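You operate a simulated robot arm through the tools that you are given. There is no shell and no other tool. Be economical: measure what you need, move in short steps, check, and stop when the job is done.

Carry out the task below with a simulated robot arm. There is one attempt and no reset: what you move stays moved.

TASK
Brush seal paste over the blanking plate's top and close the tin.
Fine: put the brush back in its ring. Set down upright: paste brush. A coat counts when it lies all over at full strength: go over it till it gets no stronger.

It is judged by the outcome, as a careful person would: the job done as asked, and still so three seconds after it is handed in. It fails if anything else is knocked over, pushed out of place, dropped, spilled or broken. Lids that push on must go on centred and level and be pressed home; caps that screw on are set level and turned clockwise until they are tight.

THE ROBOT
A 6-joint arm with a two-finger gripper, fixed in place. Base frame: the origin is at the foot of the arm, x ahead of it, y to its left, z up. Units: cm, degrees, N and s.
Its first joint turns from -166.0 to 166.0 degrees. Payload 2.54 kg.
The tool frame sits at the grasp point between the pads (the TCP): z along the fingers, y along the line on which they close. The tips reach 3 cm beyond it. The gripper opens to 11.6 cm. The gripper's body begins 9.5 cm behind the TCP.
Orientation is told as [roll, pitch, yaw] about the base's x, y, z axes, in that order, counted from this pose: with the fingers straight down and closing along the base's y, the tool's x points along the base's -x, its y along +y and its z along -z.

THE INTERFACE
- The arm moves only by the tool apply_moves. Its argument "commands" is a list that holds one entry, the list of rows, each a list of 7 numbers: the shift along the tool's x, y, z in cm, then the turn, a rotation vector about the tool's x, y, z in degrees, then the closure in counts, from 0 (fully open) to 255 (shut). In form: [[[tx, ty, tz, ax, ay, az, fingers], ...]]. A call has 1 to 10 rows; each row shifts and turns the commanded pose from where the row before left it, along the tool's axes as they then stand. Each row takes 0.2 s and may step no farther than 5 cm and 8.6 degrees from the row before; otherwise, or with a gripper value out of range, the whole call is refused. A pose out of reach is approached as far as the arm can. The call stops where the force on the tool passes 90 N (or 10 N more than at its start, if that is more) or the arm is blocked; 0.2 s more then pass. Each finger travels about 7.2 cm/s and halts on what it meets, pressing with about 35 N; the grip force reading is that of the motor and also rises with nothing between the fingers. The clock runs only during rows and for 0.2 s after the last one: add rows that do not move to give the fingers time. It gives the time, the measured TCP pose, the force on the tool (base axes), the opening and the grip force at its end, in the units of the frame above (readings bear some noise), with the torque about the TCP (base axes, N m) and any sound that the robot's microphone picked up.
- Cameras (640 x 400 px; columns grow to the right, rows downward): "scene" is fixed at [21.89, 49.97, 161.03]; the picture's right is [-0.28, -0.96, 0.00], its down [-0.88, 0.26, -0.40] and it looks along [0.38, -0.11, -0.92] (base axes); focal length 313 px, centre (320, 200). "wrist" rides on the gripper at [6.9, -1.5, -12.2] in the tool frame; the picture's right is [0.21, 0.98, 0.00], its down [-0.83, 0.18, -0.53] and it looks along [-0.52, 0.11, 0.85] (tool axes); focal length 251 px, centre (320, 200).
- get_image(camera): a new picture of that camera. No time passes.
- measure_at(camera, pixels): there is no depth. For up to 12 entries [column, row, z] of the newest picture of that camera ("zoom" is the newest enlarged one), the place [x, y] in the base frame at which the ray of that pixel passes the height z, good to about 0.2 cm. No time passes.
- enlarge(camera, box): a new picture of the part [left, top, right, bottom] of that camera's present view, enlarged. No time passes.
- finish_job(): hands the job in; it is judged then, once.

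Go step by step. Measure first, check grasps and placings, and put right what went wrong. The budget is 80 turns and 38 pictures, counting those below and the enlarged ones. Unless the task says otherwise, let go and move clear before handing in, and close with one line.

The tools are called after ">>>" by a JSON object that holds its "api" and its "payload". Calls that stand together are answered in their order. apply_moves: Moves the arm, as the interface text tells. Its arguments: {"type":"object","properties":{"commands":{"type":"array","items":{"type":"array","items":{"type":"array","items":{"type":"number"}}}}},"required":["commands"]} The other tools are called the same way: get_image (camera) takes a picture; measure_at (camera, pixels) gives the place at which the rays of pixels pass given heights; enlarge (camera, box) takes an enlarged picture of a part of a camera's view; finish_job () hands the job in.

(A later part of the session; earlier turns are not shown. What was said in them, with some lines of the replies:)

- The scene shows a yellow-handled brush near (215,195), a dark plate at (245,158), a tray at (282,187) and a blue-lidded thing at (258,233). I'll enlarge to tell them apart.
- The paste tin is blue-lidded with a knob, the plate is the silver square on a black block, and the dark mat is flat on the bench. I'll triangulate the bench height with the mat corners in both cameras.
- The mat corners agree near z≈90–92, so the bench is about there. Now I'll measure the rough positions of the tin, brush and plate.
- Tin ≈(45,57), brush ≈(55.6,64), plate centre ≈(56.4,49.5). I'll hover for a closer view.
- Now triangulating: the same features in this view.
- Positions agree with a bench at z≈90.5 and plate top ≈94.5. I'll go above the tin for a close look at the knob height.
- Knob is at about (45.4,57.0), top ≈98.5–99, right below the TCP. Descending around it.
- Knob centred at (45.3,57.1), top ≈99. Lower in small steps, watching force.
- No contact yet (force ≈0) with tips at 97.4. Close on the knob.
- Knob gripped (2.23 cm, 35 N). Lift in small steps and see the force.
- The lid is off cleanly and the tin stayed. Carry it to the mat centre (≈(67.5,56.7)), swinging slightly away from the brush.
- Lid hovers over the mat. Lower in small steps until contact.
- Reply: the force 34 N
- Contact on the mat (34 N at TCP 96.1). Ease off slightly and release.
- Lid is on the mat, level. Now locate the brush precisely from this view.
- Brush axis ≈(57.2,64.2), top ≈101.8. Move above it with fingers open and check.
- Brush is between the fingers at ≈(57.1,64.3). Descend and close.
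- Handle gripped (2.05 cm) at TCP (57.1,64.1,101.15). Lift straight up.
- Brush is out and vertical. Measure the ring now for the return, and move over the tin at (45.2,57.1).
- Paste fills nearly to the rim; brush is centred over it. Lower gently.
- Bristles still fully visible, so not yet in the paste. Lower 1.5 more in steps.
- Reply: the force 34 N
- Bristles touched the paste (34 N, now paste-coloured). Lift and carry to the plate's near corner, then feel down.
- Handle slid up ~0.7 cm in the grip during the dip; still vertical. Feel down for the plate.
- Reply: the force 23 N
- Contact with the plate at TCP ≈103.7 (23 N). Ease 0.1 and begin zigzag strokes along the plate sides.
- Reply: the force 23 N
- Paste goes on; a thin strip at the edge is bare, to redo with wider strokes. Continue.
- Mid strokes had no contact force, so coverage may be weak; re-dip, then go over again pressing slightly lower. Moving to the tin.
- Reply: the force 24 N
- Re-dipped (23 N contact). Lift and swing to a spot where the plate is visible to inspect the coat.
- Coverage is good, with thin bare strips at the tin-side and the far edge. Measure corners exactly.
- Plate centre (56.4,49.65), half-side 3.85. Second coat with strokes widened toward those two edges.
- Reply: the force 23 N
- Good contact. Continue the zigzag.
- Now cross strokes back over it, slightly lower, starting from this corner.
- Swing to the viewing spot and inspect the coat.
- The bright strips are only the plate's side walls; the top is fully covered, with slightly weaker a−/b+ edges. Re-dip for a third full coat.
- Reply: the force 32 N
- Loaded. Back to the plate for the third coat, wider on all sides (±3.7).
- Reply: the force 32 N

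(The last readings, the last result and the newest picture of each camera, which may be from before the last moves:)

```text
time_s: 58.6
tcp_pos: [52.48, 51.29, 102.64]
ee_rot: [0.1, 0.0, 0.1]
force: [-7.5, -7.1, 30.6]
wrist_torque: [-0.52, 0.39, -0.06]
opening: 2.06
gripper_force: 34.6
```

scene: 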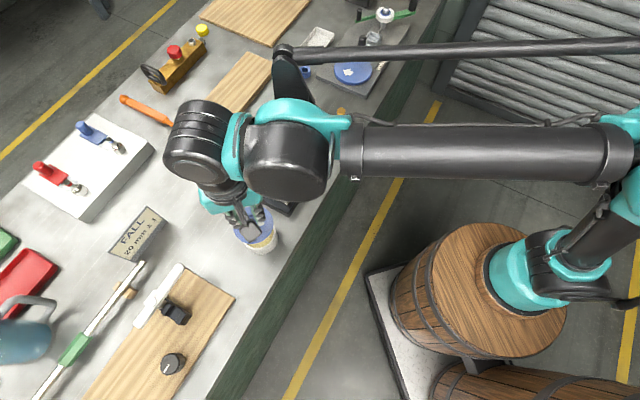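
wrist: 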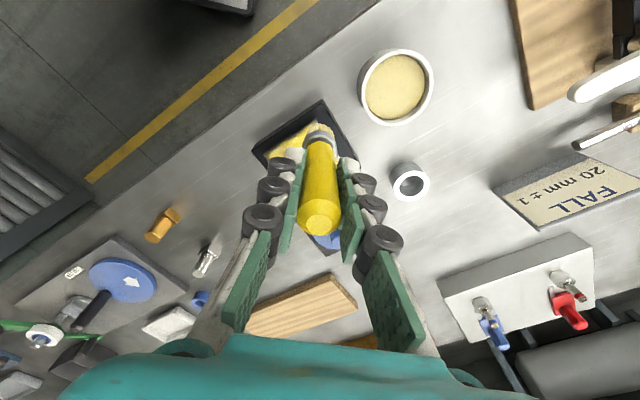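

Contact (31 N). Run the zigzag.

>>> {"api": "apply_moves", "payload": {"commands": [[[-1.867, 1.867, 0, 0, 0, 0, 255], [-1.867, 1.867, 0, 0, 0, 0, 255], [-0.872, -0.872, 0, 0, 0, 0, 255], [1.744, -1.744, 0, 0, 0, 0, 255], [1.744, -1.744, 0, 0, 0, 0, 255], [1.744, -1.744, 0, 0, 0, 0, 255], [-0.872, -0.872, 0.05, 0, 0, 0, 255]]]}}

>>> {"api": "apply_moves", "payload": {"commands": [[[-1.744, 1.744, 0, 0, 0, 0, 255], [-1.744, 1.744, 0, 0, 0, 0, 255], [-1.744, 1.744, 0, 0, 0, 0, 255], [-0.872, -0.872, 0, 0, 0, 0, 255], [1.744, -1.744, 0.05, 0, 0, 0, 255], [1.744, -1.744, 0, 0, 0, 0, 255], [1.744, -1.744, 0, 0, 0, 0, 255], [-0.872, -0.872, 0.05, 0, 0, 0, 255]]]}}

>>> {"api": "apply_moves", "payload": {"commands": [[[-1.744, 1.744, 0, 0, 0, 0, 255], [-1.744, 1.744, 0, 0, 0, 0, 255], [-1.744, 1.744, 0, 0, 0, 0, 255], [-0.872, -0.872, 0, 0, 0, 0, 255], [1.744, -1.744, 0.05, 0, 0, 0, 255], [1.744, -1.744, 0, 0, 0, 0, 255], [1.744, -1.744, 0, 0, 0, 0, 255], [-0.872, -0.872, 0.05, 0, 0, 0, 255]]]}}

>>> {"api": "apply_moves", "payload": {"commands": [[[-1.744, 1.744, 0, 0, 0, 0, 255], [-1.744, 1.744, 0, 0, 0, 0, 255], [-1.744, 1.744, 0, 0, 0, 0, 255], [0, 0, 0.05, 0, 0, 0, 255]]]}}

```text
time_s: 60.2
tcp_pos: [52.71, 48.09, 102.42]
ee_rot: [0.1, 0.1, 0.2]
force: [-7.9, 5.9, 31.3]
wrist_torque: [0.44, 0.52, 0.0]
opening: 2.1
gripper_force: 35.0
```

```text
time_s: 62.0
tcp_pos: [54.33, 46.31, 102.39]
ee_rot: [0.0, 0.1, 0.1]
force: [-8.6, 7.5, 31.7]
wrist_torque: [0.41, 0.54, -0.01]
opening: 2.05
gripper_force: 34.9
```

```text
time_s: 63.8
tcp_pos: [56.39, 44.65, 102.01]
ee_rot: [0.1, 0.0, 0.1]
force: [-0.8, -0.7, -0.1]
wrist_torque: [-0.03, 0.02, -0.01]
opening: 1.98
gripper_force: 34.9
```

```text
time_s: 64.8
tcp_pos: [61.43, 49.75, 102.11]
ee_rot: [0.1, 0.0, 0.1]
force: [0.8, -0.1, 0.6]
wrist_torque: [-0.01, -0.02, 0.04]
opening: 1.98
gripper_force: 35.3
```

>>> {"api": "apply_moves", "payload": {"commands": [[[0.5, 0.5, 0.1, 0, 0, 0, 255], [0, 0, 0, 0, 0, 0, 255]]]}}

>>> {"api": "get_image", "payload": {"camera": "wrist"}}

```text
time_s: 65.4
tcp_pos: [61.11, 50.19, 101.96]
ee_rot: [0.2, 0.0, 0.0]
force: [8.1, -3.6, 23.9]
wrist_torque: [-0.21, -0.42, -0.04]
opening: 1.98
gripper_force: 35.0
```

```text
8 pictures are left
```

wrist: 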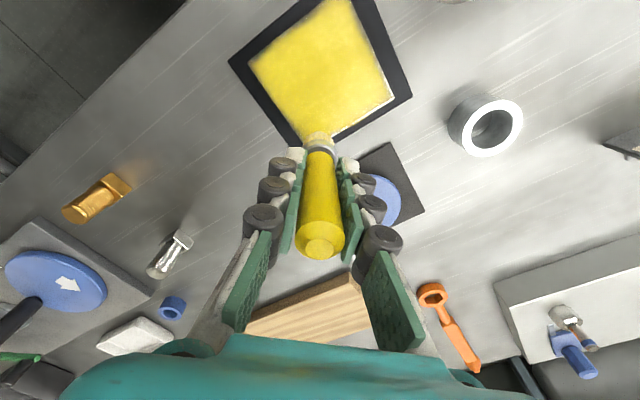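

Contact restored (24 N) and the plate looks uniformly covered. Do the cross strokes including edges.

>>> {"api": "apply_moves", "payload": {"commands": [[[-0.5, -0.5, 0, 0, 0, 0, 255], [1.744, 1.744, 0, 0, 0, 0, 255], [1.744, 1.744, 0, 0, 0, 0, 255], [1.744, 1.744, 0, 0, 0, 0, 255], [0.872, -0.872, 0, 0, 0, 0, 255], [-1.744, -1.744, 0.05, 0, 0, 0, 255], [-1.744, -1.744, 0, 0, 0, 0, 255], [-1.744, -1.744, 0, 0, 0, 0, 255], [0.872, -0.872, 0, 0, 0, 0, 255]]]}}

>>> {"api": "apply_moves", "payload": {"commands": [[[1.744, 1.744, 0.05, 0, 0, 0, 255], [1.744, 1.744, 0, 0, 0, 0, 255], [1.744, 1.744, 0, 0, 0, 0, 255], [0.872, -0.872, 0, 0, 0, 0, 255], [-1.744, -1.744, 0, 0, 0, 0, 255], [-1.744, -1.744, 0, 0, 0, 0, 255], [-1.744, -1.744, 0, 0, 0, 0, 255], [0.872, -0.872, 0, 0, 0, 0, 255]]]}}

>>> {"api": "apply_moves", "payload": {"commands": [[[1.744, 1.744, 0.05, 0, 0, 0, 255], [1.744, 1.744, 0, 0, 0, 0, 255], [1.744, 1.744, 0, 0, 0, 0, 255], [0.872, -0.872, 0, 0, 0, 0, 255], [-1.744, -1.744, 0, 0, 0, 0, 255], [-1.744, -1.744, 0, 0, 0, 0, 255], [-1.744, -1.744, 0, 0, 0, 0, 255], [0.872, -0.872, 0.05, 0, 0, 0, 255], [1.744, 1.744, 0, 0, 0, 0, 255], [1.744, 1.744, 0, 0, 0, 0, 255]]]}}

>>> {"api": "apply_moves", "payload": {"commands": [[[1.744, 1.744, 0, 0, 0, 0, 255], [0, 0, -3, 0, 0, 0, 255], [0, 0, -4, 0, 0, 0, 255], [-0.9, 3.9, 0, 0, 0, 0, 255], [-0.9, 3.9, 0, 0, 0, 0, 255], [-0.9, 3.9, 0, 0, 0, 0, 255], [0, 0, 0, 0, 0, 0, 255]]]}}

>>> {"api": "enlarge", "payload": {"camera": "wrist", "box": [130, 20, 330, 170]}}

```text
time_s: 67.4
tcp_pos: [60.03, 48.07, 101.82]
ee_rot: [0.0, 0.0, 0.2]
force: [2.1, 0.6, 6.8]
wrist_torque: [-0.02, -0.13, -0.02]
opening: 1.95
gripper_force: 34.6
```

```text
time_s: 69.2
tcp_pos: [57.99, 46.25, 101.89]
ee_rot: [0.0, 0.0, 0.0]
force: [-0.3, 0.1, -0.6]
wrist_torque: [-0.01, -0.02, -0.03]
opening: 1.9
gripper_force: 35.1
```

```text
time_s: 71.4
tcp_pos: [52.87, 47.97, 101.71]
ee_rot: [0.1, 0.0, 0.1]
force: [4.2, -5.4, 22.1]
wrist_torque: [-0.34, -0.38, -0.02]
opening: 1.92
gripper_force: 35.3
```

```text
time_s: 73.0
tcp_pos: [53.65, 61.47, 108.77]
ee_rot: [0.1, 0.0, 0.1]
force: [0.0, 0.1, -0.7]
wrist_torque: [-0.02, 0.02, 0.01]
opening: 1.89
gripper_force: 35.1
```

```text
2.67 times, centred on (230, 95) of wrist
```

zoom: 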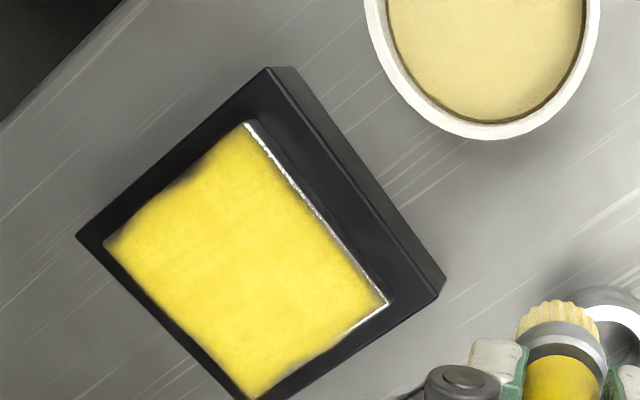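

Nearly uniform; faint darker notches at mid a− edge (185,182) and mid a+ edge (320,350). Zoom harder.

>>> {"api": "enlarge", "payload": {"camera": "wrist", "box": [145, 62, 260, 172]}}

```text
3.64 times, centred on (202, 117) of wrist
```

zoom: 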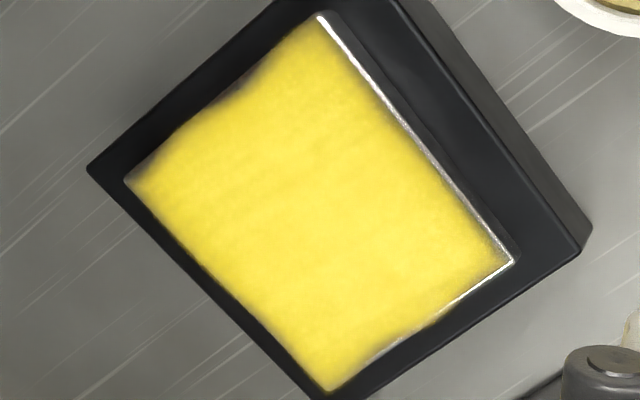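

The a− and a+ edges are a bit feathered. Re-dip and run perimeter strokes right along the edges.

>>> {"api": "apply_moves", "payload": {"commands": [[[4.25, -2.2, 0, 0, 0, 0, 255], [4.2, -2.2, 0, 0, 0, 0, 255], [0, 0, 3, 0, 0, 0, 255], [0, 0, 3, 0, 0, 0, 255], [0, 0, 1.2, 0, 0, 0, 255], [0, 0, 0.2, 0, 0, 0, 255], [0, 0, 0.15, 0, 0, 0, 255], [0, 0, 0, 0, 0, 0, 255]]]}}

```text
time_s: 74.8
tcp_pos: [45.27, 57.06, 101.09]
ee_rot: [0.1, -0.1, 0.1]
force: [1.3, 2.5, 10.9]
wrist_torque: [0.18, -0.01, -0.02]
opening: 1.92
gripper_force: 35.1
```

Loaded (11 N). To the a− edge.

>>> {"api": "apply_moves", "payload": {"commands": [[[0, 0, -4, 0, 0, 0, 255], [-3.1, -3.85, 0, 0, 0, 0, 255], [-3.1, -3.85, 0, 0, 0, 0, 255], [0, 0, 3, 0, 0, 0, 255], [0, 0, 0.4, 0, 0, 0, 255], [-1, 0, 0.05, 0, 0, 0, 255], [0, 0, 0, 0, 0, 0, 255]]]}}

```text
time_s: 76.4
tcp_pos: [52.51, 49.39, 101.78]
ee_rot: [0.1, 0.0, 0.1]
force: [0.6, 0.4, -0.9]
wrist_torque: [0.01, -0.03, 0.0]
opening: 1.92
gripper_force: 34.7
```

>>> {"api": "apply_moves", "payload": {"commands": [[[0, 0, 0.1, 0, 0, 0, 255], [0, 0, 0.05, 0, 0, 0, 255], [0, 0, 0, 0, 0, 0, 255]]]}}

```text
time_s: 77.2
tcp_pos: [52.55, 49.45, 101.7]
ee_rot: [0.1, 0.0, 0.2]
force: [-0.6, 3.0, 19.3]
wrist_torque: [0.2, 0.08, 0.01]
opening: 1.91
gripper_force: 34.9
```

19 N contact. Run the a− edge there and back.

>>> {"api": "apply_moves", "payload": {"commands": [[[1.455, 0.125, 0, 0, 0, 0, 255], [-1.308, -1.308, 0, 0, 0, 0, 255], [-1.308, -1.308, 0, 0, 0, 0, 255], [-1.308, -1.308, 0, 0, 0, 0, 255], [-1.308, -1.308, 0, 0, 0, 0, 255], [0.14, -0.14, 0.05, 0, 0, 0, 255], [1.308, 1.308, 0, 0, 0, 0, 255], [1.308, 1.308, 0, 0, 0, 0, 255], [1.308, 1.308, 0, 0, 0, 0, 255], [1.308, 1.308, 0, 0, 0, 0, 255]]]}}

>>> {"api": "apply_moves", "payload": {"commands": [[[-1.37, 1.37, 0.05, 0, 0, 0, 255], [-1.37, 1.37, 0, 0, 0, 0, 255], [-1.37, 1.37, 0, 0, 0, 0, 255], [-1.37, 1.37, 0, 0, 0, 0, 255], [-1.308, -1.308, 0.05, 0, 0, 0, 255], [-1.308, -1.308, 0, 0, 0, 0, 255], [-1.308, -1.308, 0, 0, 0, 0, 255], [-1.308, -1.308, 0, 0, 0, 0, 255], [0, 0, 0, 0, 0, 0, 255]]]}}

>>> {"api": "apply_moves", "payload": {"commands": [[[-0.07, 0.07, 0.05, 0, 0, 0, 255], [1.308, 1.308, 0, 0, 0, 0, 255], [1.308, 1.308, 0, 0, 0, 0, 255], [1.308, 1.308, 0, 0, 0, 0, 255], [1.308, 1.308, 0, 0, 0, 0, 255], [-1.308, -1.308, 0, 0, 0, 0, 255], [-1.308, -1.308, 0, 0, 0, 0, 255], [-1.308, -1.308, 0, 0, 0, 0, 255], [-1.308, -1.308, 0, 0, 0, 0, 255]]]}}

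>>> {"api": "apply_moves", "payload": {"commands": [[[1.37, -1.37, 0.05, 0, 0, 0, 255], [1.37, -1.37, 0, 0, 0, 0, 255], [1.37, -1.37, 0, 0, 0, 0, 255], [1.3, -1.3, 0, 0, 0, 0, 255], [1.308, 1.308, 0, 0, 0, 0, 255], [1.308, 1.308, 0, 0, 0, 0, 255], [1.308, 1.308, 0, 0, 0, 0, 255], [1.308, 1.308, 0, 0, 0, 0, 255], [0, 0, -3, 0, 0, 0, 255], [0, 0, -4, 0, 0, 0, 255]]]}}

>>> {"api": "apply_moves", "payload": {"commands": [[[-0.9, 3.9, 0, 0, 0, 0, 255], [-0.9, 3.9, 0, 0, 0, 0, 255], [-0.9, 3.9, 0, 0, 0, 0, 255], [0, 0, 0, 0, 0, 0, 255]]]}}

>>> {"api": "enlarge", "payload": {"camera": "wrist", "box": [145, 62, 260, 172]}}

```text
time_s: 79.4
tcp_pos: [51.16, 49.37, 101.73]
ee_rot: [0.1, 0.0, 0.1]
force: [-0.5, -0.6, -0.6]
wrist_torque: [0.04, 0.01, -0.01]
opening: 1.92
gripper_force: 35.0
```

```text
time_s: 81.4
tcp_pos: [61.71, 49.56, 101.48]
ee_rot: [0.1, 0.0, 0.1]
force: [-6.2, 6.6, 29.4]
wrist_torque: [0.38, 0.49, -0.06]
opening: 1.91
gripper_force: 34.9
```

```text
time_s: 83.4
tcp_pos: [61.8, 49.7, 101.48]
ee_rot: [0.0, 0.0, 0.1]
force: [-0.1, -0.2, 0.6]
wrist_torque: [0.0, -0.02, 0.02]
opening: 1.91
gripper_force: 34.5
```

```text
time_s: 85.6
tcp_pos: [50.89, 49.69, 108.11]
ee_rot: [0.1, 0.0, 0.1]
force: [-0.8, 0.3, -1.4]
wrist_torque: [-0.07, 0.05, 0.0]
opening: 1.89
gripper_force: 35.3
```

```text
time_s: 86.6
tcp_pos: [53.9, 61.22, 108.47]
ee_rot: [0.1, 0.0, 0.1]
force: [-0.1, 0.6, 0.0]
wrist_torque: [0.01, 0.0, 0.01]
opening: 1.88
gripper_force: 35.1
```

```text
3.64 times, centred on (202, 117) of wrist
```

zoom: 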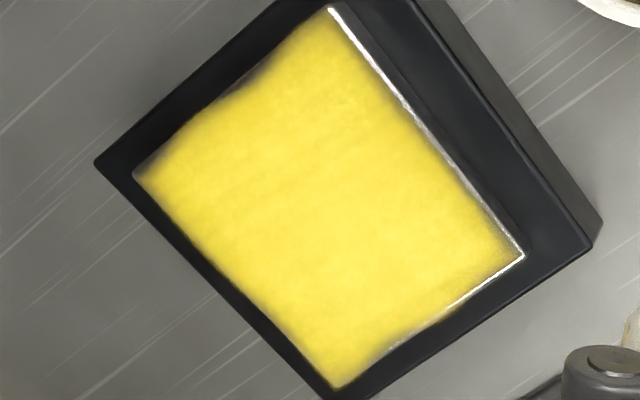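

The edges look the same as before the extra passes, so the coat gets no stronger. Now bring the brush over the ring and check alignment.

>>> {"api": "apply_moves", "payload": {"commands": [[[-1.6, 1.45, 0, 0, 0, 0, 255], [-1.55, 1.45, 0, 0, 0, 0, 255], [0, 0, 2, 0, 0, 0, 255], [0, 0, 2, 0, 0, 0, 255], [0, 0, 0, 0, 0, 0, 255]]]}}

>>> {"api": "enlarge", "payload": {"camera": "wrist", "box": [260, 70, 380, 160]}}

```text
time_s: 87.8
tcp_pos: [56.88, 64.06, 104.3]
ee_rot: [0.0, 0.0, 0.1]
force: [0.0, 0.0, -0.9]
wrist_torque: [-0.01, -0.01, -0.01]
opening: 1.9
gripper_force: 34.8
```

```text
4.44 times, centred on (320, 115) of wrist
```

zoom: 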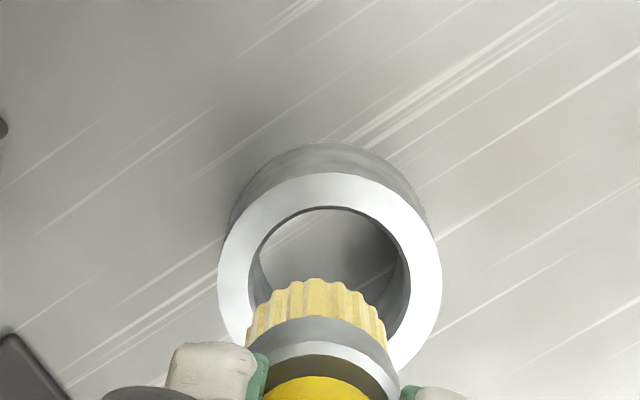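

>>> {"api": "measure_at", "payload": {"camera": "zoom", "pixels": [[330, 276, 93], [330, 276, 94], [330, 276, 94.5], [218, 276, 94], [442, 276, 94], [330, 173, 94], [246, 335, 96.5], [387, 335, 96.5], [316, 280, 96.3], [316, 390, 99]]}}

```text
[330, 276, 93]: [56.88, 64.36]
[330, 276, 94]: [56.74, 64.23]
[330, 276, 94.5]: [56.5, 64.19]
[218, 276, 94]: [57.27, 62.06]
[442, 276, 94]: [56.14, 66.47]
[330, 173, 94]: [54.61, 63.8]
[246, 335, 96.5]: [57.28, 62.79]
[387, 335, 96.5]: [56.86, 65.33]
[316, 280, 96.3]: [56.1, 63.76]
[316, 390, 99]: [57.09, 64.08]
```

Ring centre ≈(56.75,64.25), bristles ≈(57.0,64.05). Shift slightly and lower in steps.

>>> {"api": "apply_moves", "payload": {"commands": [[[0.1, 0.15, 1, 0, 0, 0, 255], [0, 0, 1, 0, 0, 0, 255], [0, 0, 0.5, 0, 0, 0, 255], [0, 0, 0, 0, 0, 0, 255]]]}}

```text
time_s: 88.8
tcp_pos: [56.78, 64.31, 101.79]
ee_rot: [0.1, 0.0, 0.2]
force: [0.8, 0.3, -0.6]
wrist_torque: [-0.01, 0.0, -0.02]
opening: 1.89
gripper_force: 34.5
```

>>> {"api": "apply_moves", "payload": {"commands": [[[0, 0, 0.7, 0, 0, 0, 255], [0, 0, 0.7, 0, 0, 0, 255], [0, 0, 0, 0, 0, 0, 255]]]}}

>>> {"api": "enlarge", "payload": {"camera": "wrist", "box": [240, 70, 400, 190]}}

```text
time_s: 89.6
tcp_pos: [56.78, 64.36, 100.5]
ee_rot: [0.0, 0.0, 0.1]
force: [-0.5, 0.1, -0.7]
wrist_torque: [0.01, 0.01, 0.03]
opening: 1.91
gripper_force: 34.5
```

```text
3.33 times, centred on (320, 130) of wrist
```

zoom: 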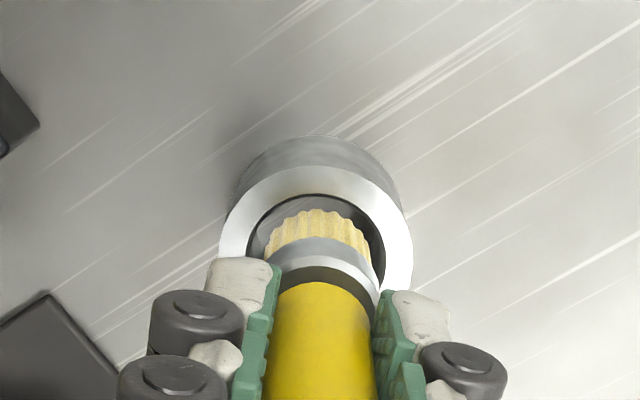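

Brush is inside the ring. Keep lowering gently until it seats.

>>> {"api": "apply_moves", "payload": {"commands": [[[0, 0, 0.5, 0, 0, 0, 255], [0, 0, 0.5, 0, 0, 0, 255], [0, 0, 0.4, 0, 0, 0, 255], [0, 0, 0, 0, 0, 0, 255]]]}}

```text
time_s: 90.6
tcp_pos: [56.89, 64.2, 99.03]
ee_rot: [0.1, 0.0, 0.1]
force: [-0.5, -0.3, 0.0]
wrist_torque: [-0.02, 0.0, 0.0]
opening: 1.91
gripper_force: 34.6
```

>>> {"api": "apply_moves", "payload": {"commands": [[[0, 0, 0.3, 0, 0, 0, 255], [0, 0, 0.2, 0, 0, 0, 255], [0, 0, 0, 0, 0, 0, 255]]]}}

```text
time_s: 91.4
tcp_pos: [56.97, 64.29, 98.44]
ee_rot: [0.1, 0.0, 0.2]
force: [-0.6, -0.5, -0.4]
wrist_torque: [0.0, 0.0, -0.02]
opening: 1.91
gripper_force: 35.1
```

>>> {"api": "apply_moves", "payload": {"commands": [[[0, 0, 0.2, 0, 0, 0, 255], [0, 0, 0.15, 0, 0, 0, 255], [0, 0, 0, 0, 0, 0, 255]]]}}

```text
time_s: 92.2
tcp_pos: [56.87, 64.27, 98.26]
ee_rot: [0.1, -0.1, 0.1]
force: [0.9, 0.1, -0.5]
wrist_torque: [-0.03, 0.0, 0.0]
opening: 1.9
gripper_force: 35.3
```

>>> {"api": "apply_moves", "payload": {"commands": [[[0, 0, 0.2, 0, 0, 0, 255], [0, 0, 0, 0, 0, 0, 255]]]}}

```text
time_s: 92.8
tcp_pos: [56.72, 64.3, 98.06]
ee_rot: [0.1, 0.0, 0.0]
force: [0.1, -0.2, -0.8]
wrist_torque: [0.03, 0.04, -0.03]
opening: 1.9
gripper_force: 34.6
```

>>> {"api": "apply_moves", "payload": {"commands": [[[0, 0, 0.2, 0, 0, 0, 255], [0, 0, 0.15, 0, 0, 0, 255], [0, 0, 0, 0, 0, 0, 255]]]}}

```text
time_s: 93.6
tcp_pos: [56.77, 64.2, 97.65]
ee_rot: [0.1, 0.1, 0.1]
force: [0.0, -0.3, 0.2]
wrist_torque: [-0.02, -0.01, 0.0]
opening: 1.88
gripper_force: 34.8
```

>>> {"api": "apply_moves", "payload": {"commands": [[[0, 0, 0.15, 0, 0, 0, 255], [0, 0, 0.15, 0, 0, 0, 255], [0, 0, 0, 0, 0, 0, 255]]]}}

```text
time_s: 94.4
tcp_pos: [56.81, 64.26, 97.43]
ee_rot: [0.1, -0.1, 0.1]
force: [0.8, 2.9, 9.3]
wrist_torque: [0.14, -0.18, 0.03]
opening: 1.93
gripper_force: 35.1
```

Seated (9 N). Release gradually and rise straight up.

>>> {"api": "apply_moves", "payload": {"commands": [[[0, 0, 0, 0, 0, 0, 225], [0, 0, 0, 0, 0, 0, 200], [0, 0, 0, 0, 0, 0, 170], [0, 0, 0, 0, 0, 0, 150], [0, 0, -2, 0, 0, 0, 150], [0, 0, -3, 0, 0, 0, 150], [0, 0, -4, 0, 0, 0, 150], [0, 0, -2, 0, 0, 0, 150], [0, 0, 0, 0, 0, 0, 150]]]}}

>>> {"api": "get_image", "payload": {"camera": "wrist"}}

```text
time_s: 96.4
tcp_pos: [56.78, 64.23, 108.45]
ee_rot: [0.1, -0.1, 0.2]
force: [0.3, -1.7, 0.0]
wrist_torque: [0.01, 0.02, -0.05]
opening: 4.78
gripper_force: 0.0
```

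```text
2 pictures are left
```

wrist: 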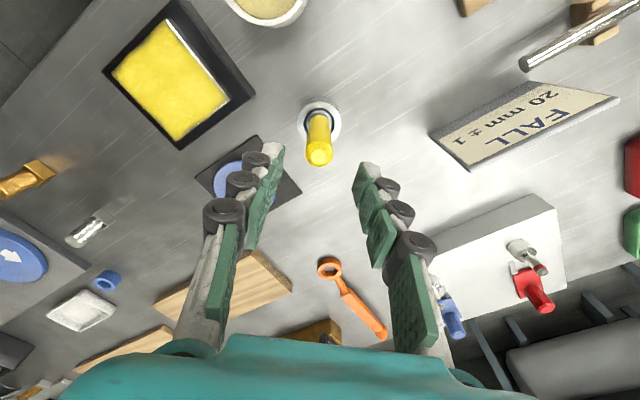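

Brush stands upright in its ring. Go back above the lid knob.

>>> {"api": "apply_moves", "payload": {"commands": [[[-3.55, -2.56, 0, 0, 0, 0, 150], [-3.54, -2.55, 0, 0, 0, 0, 150], [-3.54, -2.55, 0, 0, 0, 0, 150], [0, 0, 4, 0, 0, 0, 150], [0, 0, 4, 0, 0, 0, 150], [0, 0, 2, 0, 0, 0, 150], [0, 0, 0, 0, 0, 0, 150]]]}}

>>> {"api": "apply_moves", "payload": {"commands": [[[0, 0, 1, 0, 0, 0, 150], [0, 0, 0.8, 0, 0, 0, 150], [0, 0, 0, 0, 0, 0, 150]]]}}

```text
time_s: 98.0
tcp_pos: [67.55, 56.52, 98.06]
ee_rot: [0.0, 0.0, 0.1]
force: [0.0, 0.7, 0.0]
wrist_torque: [0.02, -0.02, 0.0]
opening: 4.82
gripper_force: 0.0
```

```text
time_s: 98.8
tcp_pos: [67.47, 56.65, 96.38]
ee_rot: [0.0, 0.0, 0.1]
force: [0.3, -0.2, 0.9]
wrist_torque: [0.01, 0.04, 0.0]
opening: 4.75
gripper_force: 0.1
```

>>> {"api": "apply_moves", "payload": {"commands": [[[0, 0, 0.15, 0, 0, 0, 180], [0, 0, 0, 0, 0, 0, 255], [0, 0, 0, 0, 0, 0, 255], [0, 0, 0, 0, 0, 0, 255], [0, 0, -1, 0, 0, 0, 255], [0, 0, -4, 0, 0, 0, 255], [0, 0, -5, 0, 0, 0, 255], [0, 0, 0, 0, 0, 0, 255]]]}}

```text
time_s: 100.6
tcp_pos: [67.39, 56.47, 106.5]
ee_rot: [0.1, 0.0, 0.1]
force: [0.1, 0.2, -1.2]
wrist_torque: [-0.01, -0.02, -0.01]
opening: 2.21
gripper_force: 35.0
```

Lid held. Carry it back over the tin.

>>> {"api": "apply_moves", "payload": {"commands": [[[3.7, -0.6, 0, 0, 0, 0, 255], [3.7, -0.5, 0, 0, 0, 0, 255], [3.7, 0, 0, 0, 0, 0, 255], [3.7, 0.3, 0, 0, 0, 0, 255], [3.7, 0.65, 0, 0, 0, 0, 255], [3.7, 0.7, 0, 0, 0, 0, 255], [0, 0, 0, 0, 0, 0, 255], [0, 0, 0, 0, 0, 0, 255]]]}}

>>> {"api": "enlarge", "payload": {"camera": "wrist", "box": [240, 60, 400, 200]}}

```text
time_s: 102.4
tcp_pos: [45.18, 56.92, 106.64]
ee_rot: [0.0, 0.0, 0.2]
force: [-0.5, 0.1, -1.1]
wrist_torque: [0.0, -0.01, -0.04]
opening: 2.23
gripper_force: 34.5
```

```text
2.86 times, centred on (320, 130) of wrist
```

zoom: 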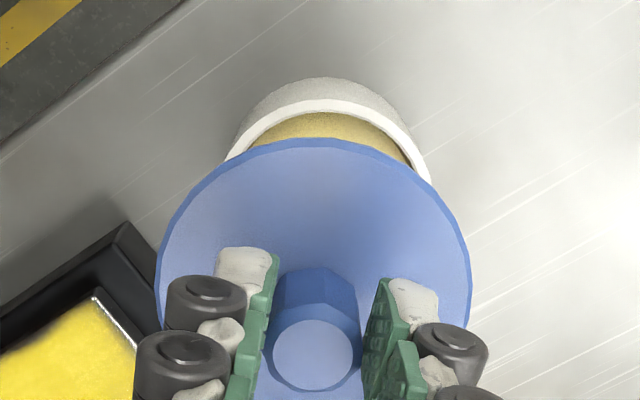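

>>> {"api": "measure_at", "payload": {"camera": "zoom", "pixels": [[325, 99, 96], [228, 158, 96], [431, 180, 96], [262, 118, 96], [396, 125, 96], [157, 275, 102.5], [471, 285, 102.5], [315, 138, 102.5], [200, 185, 102.5], [425, 178, 102.5]]}}

```text
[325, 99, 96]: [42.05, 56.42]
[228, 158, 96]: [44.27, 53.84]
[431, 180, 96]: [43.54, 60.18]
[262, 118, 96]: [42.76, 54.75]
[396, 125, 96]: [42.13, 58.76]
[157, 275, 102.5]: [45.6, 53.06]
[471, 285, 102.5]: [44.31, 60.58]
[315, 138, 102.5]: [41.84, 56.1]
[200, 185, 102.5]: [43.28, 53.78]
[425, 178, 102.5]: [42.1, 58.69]
```

Tin centre ≈(45.2,57.12), lid ≈(45.2,56.95). Nudge y +0.15 and lower.

>>> {"api": "apply_moves", "payload": {"commands": [[[0, 0.15, 2, 0, 0, 0, 255], [0, 0, 2, 0, 0, 0, 255], [0, 0, 1, 0, 0, 0, 255], [0, 0, 0, 0, 0, 0, 255], [0, 0, 0, 0, 0, 0, 255]]]}}

```text
time_s: 103.6
tcp_pos: [45.14, 57.34, 101.4]
ee_rot: [0.1, 0.0, 0.0]
force: [-0.5, -0.3, 0.0]
wrist_torque: [0.01, 0.05, -0.03]
opening: 2.23
gripper_force: 35.5
```

>>> {"api": "apply_moves", "payload": {"commands": [[[0, -0.05, 0.3, 0, 0, 0, 255], [0, 0, 0.3, 0, 0, 0, 255], [0, 0, 0, 0, 0, 0, 255]]]}}

```text
time_s: 104.4
tcp_pos: [45.25, 57.28, 100.92]
ee_rot: [0.2, -0.1, 0.1]
force: [0.6, 0.6, 0.4]
wrist_torque: [-0.01, 0.02, -0.01]
opening: 2.22
gripper_force: 35.0
```

>>> {"api": "apply_moves", "payload": {"commands": [[[0, 0, 0.2, 0, 0, 0, 255], [0, 0, 0.2, 0, 0, 0, 255], [0, 0, 0, 0, 0, 0, 255]]]}}

```text
time_s: 105.2
tcp_pos: [45.36, 57.2, 100.59]
ee_rot: [0.1, 0.0, 0.1]
force: [-0.7, 0.2, -0.8]
wrist_torque: [-0.04, -0.03, -0.03]
opening: 2.21
gripper_force: 35.5
```

>>> {"api": "apply_moves", "payload": {"commands": [[[0, 0, 0.15, 0, 0, 0, 255], [0, 0, 0.15, 0, 0, 0, 255], [0, 0, 0, 0, 0, 0, 255]]]}}

```text
time_s: 106.0
tcp_pos: [45.43, 57.35, 100.12]
ee_rot: [0.2, 0.0, 0.1]
force: [-0.2, 0.6, -0.3]
wrist_torque: [0.01, -0.03, 0.02]
opening: 2.25
gripper_force: 34.7
```

>>> {"api": "apply_moves", "payload": {"commands": [[[0, 0, 0.15, 0, 0, 0, 255], [0, 0, 0, 0, 0, 0, 255]]]}}

```text
time_s: 106.6
tcp_pos: [45.3, 57.51, 99.99]
ee_rot: [0.2, 0.0, 0.1]
force: [-0.1, 0.6, -0.6]
wrist_torque: [-0.01, -0.04, 0.01]
opening: 2.24
gripper_force: 34.9
```

y averages 57.3, slightly high against 57.14; correct −0.15 and go on down.

>>> {"api": "apply_moves", "payload": {"commands": [[[0, -0.15, 0, 0, 0, 0, 255], [0, 0, 0.15, 0, 0, 0, 255], [0, 0, 0, 0, 0, 0, 255]]]}}

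```text
time_s: 107.4
tcp_pos: [45.31, 57.36, 99.92]
ee_rot: [0.1, -0.1, 0.2]
force: [-0.3, 0.2, -0.7]
wrist_torque: [-0.01, 0.0, 0.02]
opening: 2.24
gripper_force: 35.7
```

>>> {"api": "apply_moves", "payload": {"commands": [[[0, -0.05, 0.15, 0, 0, 0, 255], [0, 0, 0.1, 0, 0, 0, 255], [0, 0, 0, 0, 0, 0, 255]]]}}

```text
time_s: 108.2
tcp_pos: [45.24, 57.08, 99.76]
ee_rot: [0.1, 0.1, 0.1]
force: [0.1, 5.2, 16.1]
wrist_torque: [0.16, -0.1, 0.08]
opening: 2.24
gripper_force: 35.3
5 turns are left
```

Contact (16 N). Five turns left: press with the grip, then release, rise, close the fingers to press on the knob top.

>>> {"api": "apply_moves", "payload": {"commands": [[[0, 0, 0.15, 0, 0, 0, 255], [0, 0, 0.15, 0, 0, 0, 255], [0, 0, 0, 0, 0, 0, 200], [0, 0, 0, 0, 0, 0, 150], [0, 0, 0, 0, 0, 0, 150], [0, 0, -2, 0, 0, 0, 150], [0, 0, -2.5, 0, 0, 0, 200], [0, 0, 0, 0, 0, 0, 255], [0, 0, 0, 0, 0, 0, 255], [0, 0, 0, 0, 0, 0, 255]]]}}

```text
time_s: 110.4
tcp_pos: [45.27, 56.91, 103.97]
ee_rot: [0.1, 0.1, 0.1]
force: [0.0, -0.8, 0.2]
wrist_torque: [-0.02, -0.04, 0.01]
opening: 0.01
gripper_force: 29.1
4 turns are left
```

Press down on the knob top with closed fingers, stopping at the force limit.

>>> {"api": "apply_moves", "payload": {"commands": [[[0, 0.15, 0.8, 0, 0, 0, 255], [0, 0, 0.3, 0, 0, 0, 255], [0, 0, 0.2, 0, 0, 0, 255], [0, 0, 0.2, 0, 0, 0, 255], [0, 0, 0.2, 0, 0, 0, 255], [0, 0, 0.2, 0, 0, 0, 255], [0, 0, 0.2, 0, 0, 0, 255], [0, 0, 0.2, 0, 0, 0, 255], [0, 0, 0.2, 0, 0, 0, 255], [0, 0, 0.2, 0, 0, 0, 255]]]}}

```text
time_s: 112.6
tcp_pos: [45.15, 57.17, 101.13]
ee_rot: [0.1, 0.0, 0.2]
force: [-0.7, -0.2, 0.9]
wrist_torque: [0.04, -0.03, 0.0]
opening: 0.03
gripper_force: 29.1
3 turns are left
```

No contact yet at tip 98.1; continue pressing until the force limit.

>>> {"api": "apply_moves", "payload": {"commands": [[[0, 0, 0.2, 0, 0, 0, 255], [0, 0, 0.2, 0, 0, 0, 255], [0, 0, 0.2, 0, 0, 0, 255], [0, 0, 0.2, 0, 0, 0, 255], [0, 0, 0.2, 0, 0, 0, 255], [0, 0, 0.2, 0, 0, 0, 255], [0, 0, 0.2, 0, 0, 0, 255], [0, 0, 0.2, 0, 0, 0, 255], [0, 0, 0.2, 0, 0, 0, 255], [0, 0, 0.2, 0, 0, 0, 255]]]}}

>>> {"api": "enlarge", "payload": {"camera": "wrist", "box": [240, 60, 400, 200]}}

```text
time_s: 114.0
tcp_pos: [45.33, 57.23, 100.34]
ee_rot: [0.2, 0.0, 0.0]
force: [-3.3, -3.9, 29.3]
wrist_torque: [-0.08, -0.03, -0.03]
opening: 0.63
gripper_force: 28.5
stopped in row 7: the force on the tool passed its limit at 98 N (the readings are from after the stop); the commanded pose is now the measured one
```

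```text
2.86 times, centred on (320, 130) of wrist
2 turns are left
```

zoom: 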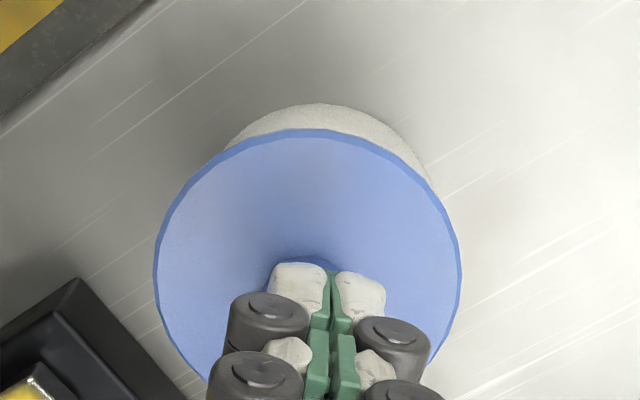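

Lid is centred and level and was pressed with 98 N. Rise clear.

>>> {"api": "apply_moves", "payload": {"commands": [[[0, 0, -0.5, 0, 0, 0, 240], [0, 0, -2, 0, 0, 0, 240], [0, 0, -4, 0, 0, 0, 240], [0, 0, -4, 0, 0, 0, 240], [0, 0, -4, 0, 0, 0, 240], [0, 0, 0, 0, 0, 0, 240]]]}}

```text
time_s: 115.4
tcp_pos: [45.24, 57.37, 114.72]
ee_rot: [0.2, -0.1, 0.1]
force: [0.1, 0.2, 0.2]
wrist_torque: [0.03, 0.04, -0.01]
opening: 0.7
gripper_force: 0.1
1 turns are left
```

The arm is clear at z ≈114.7 with no load on it. The plate is coated, the brush is upright in its ring, and the lid is pressed home on the tin, so I'm handing in.

>>> {"api": "finish_job", "payload": {}}

```text
The job is handed in.
```

I coated the blanking plate's top until further passes made no visible difference, put the brush back upright in its ring, and pressed the lid onto the tin with 98 N. The plate's edges stayed slightly feathered in the close-up. I had no turns left to take a picture of the closed tin after the arm rose clear.
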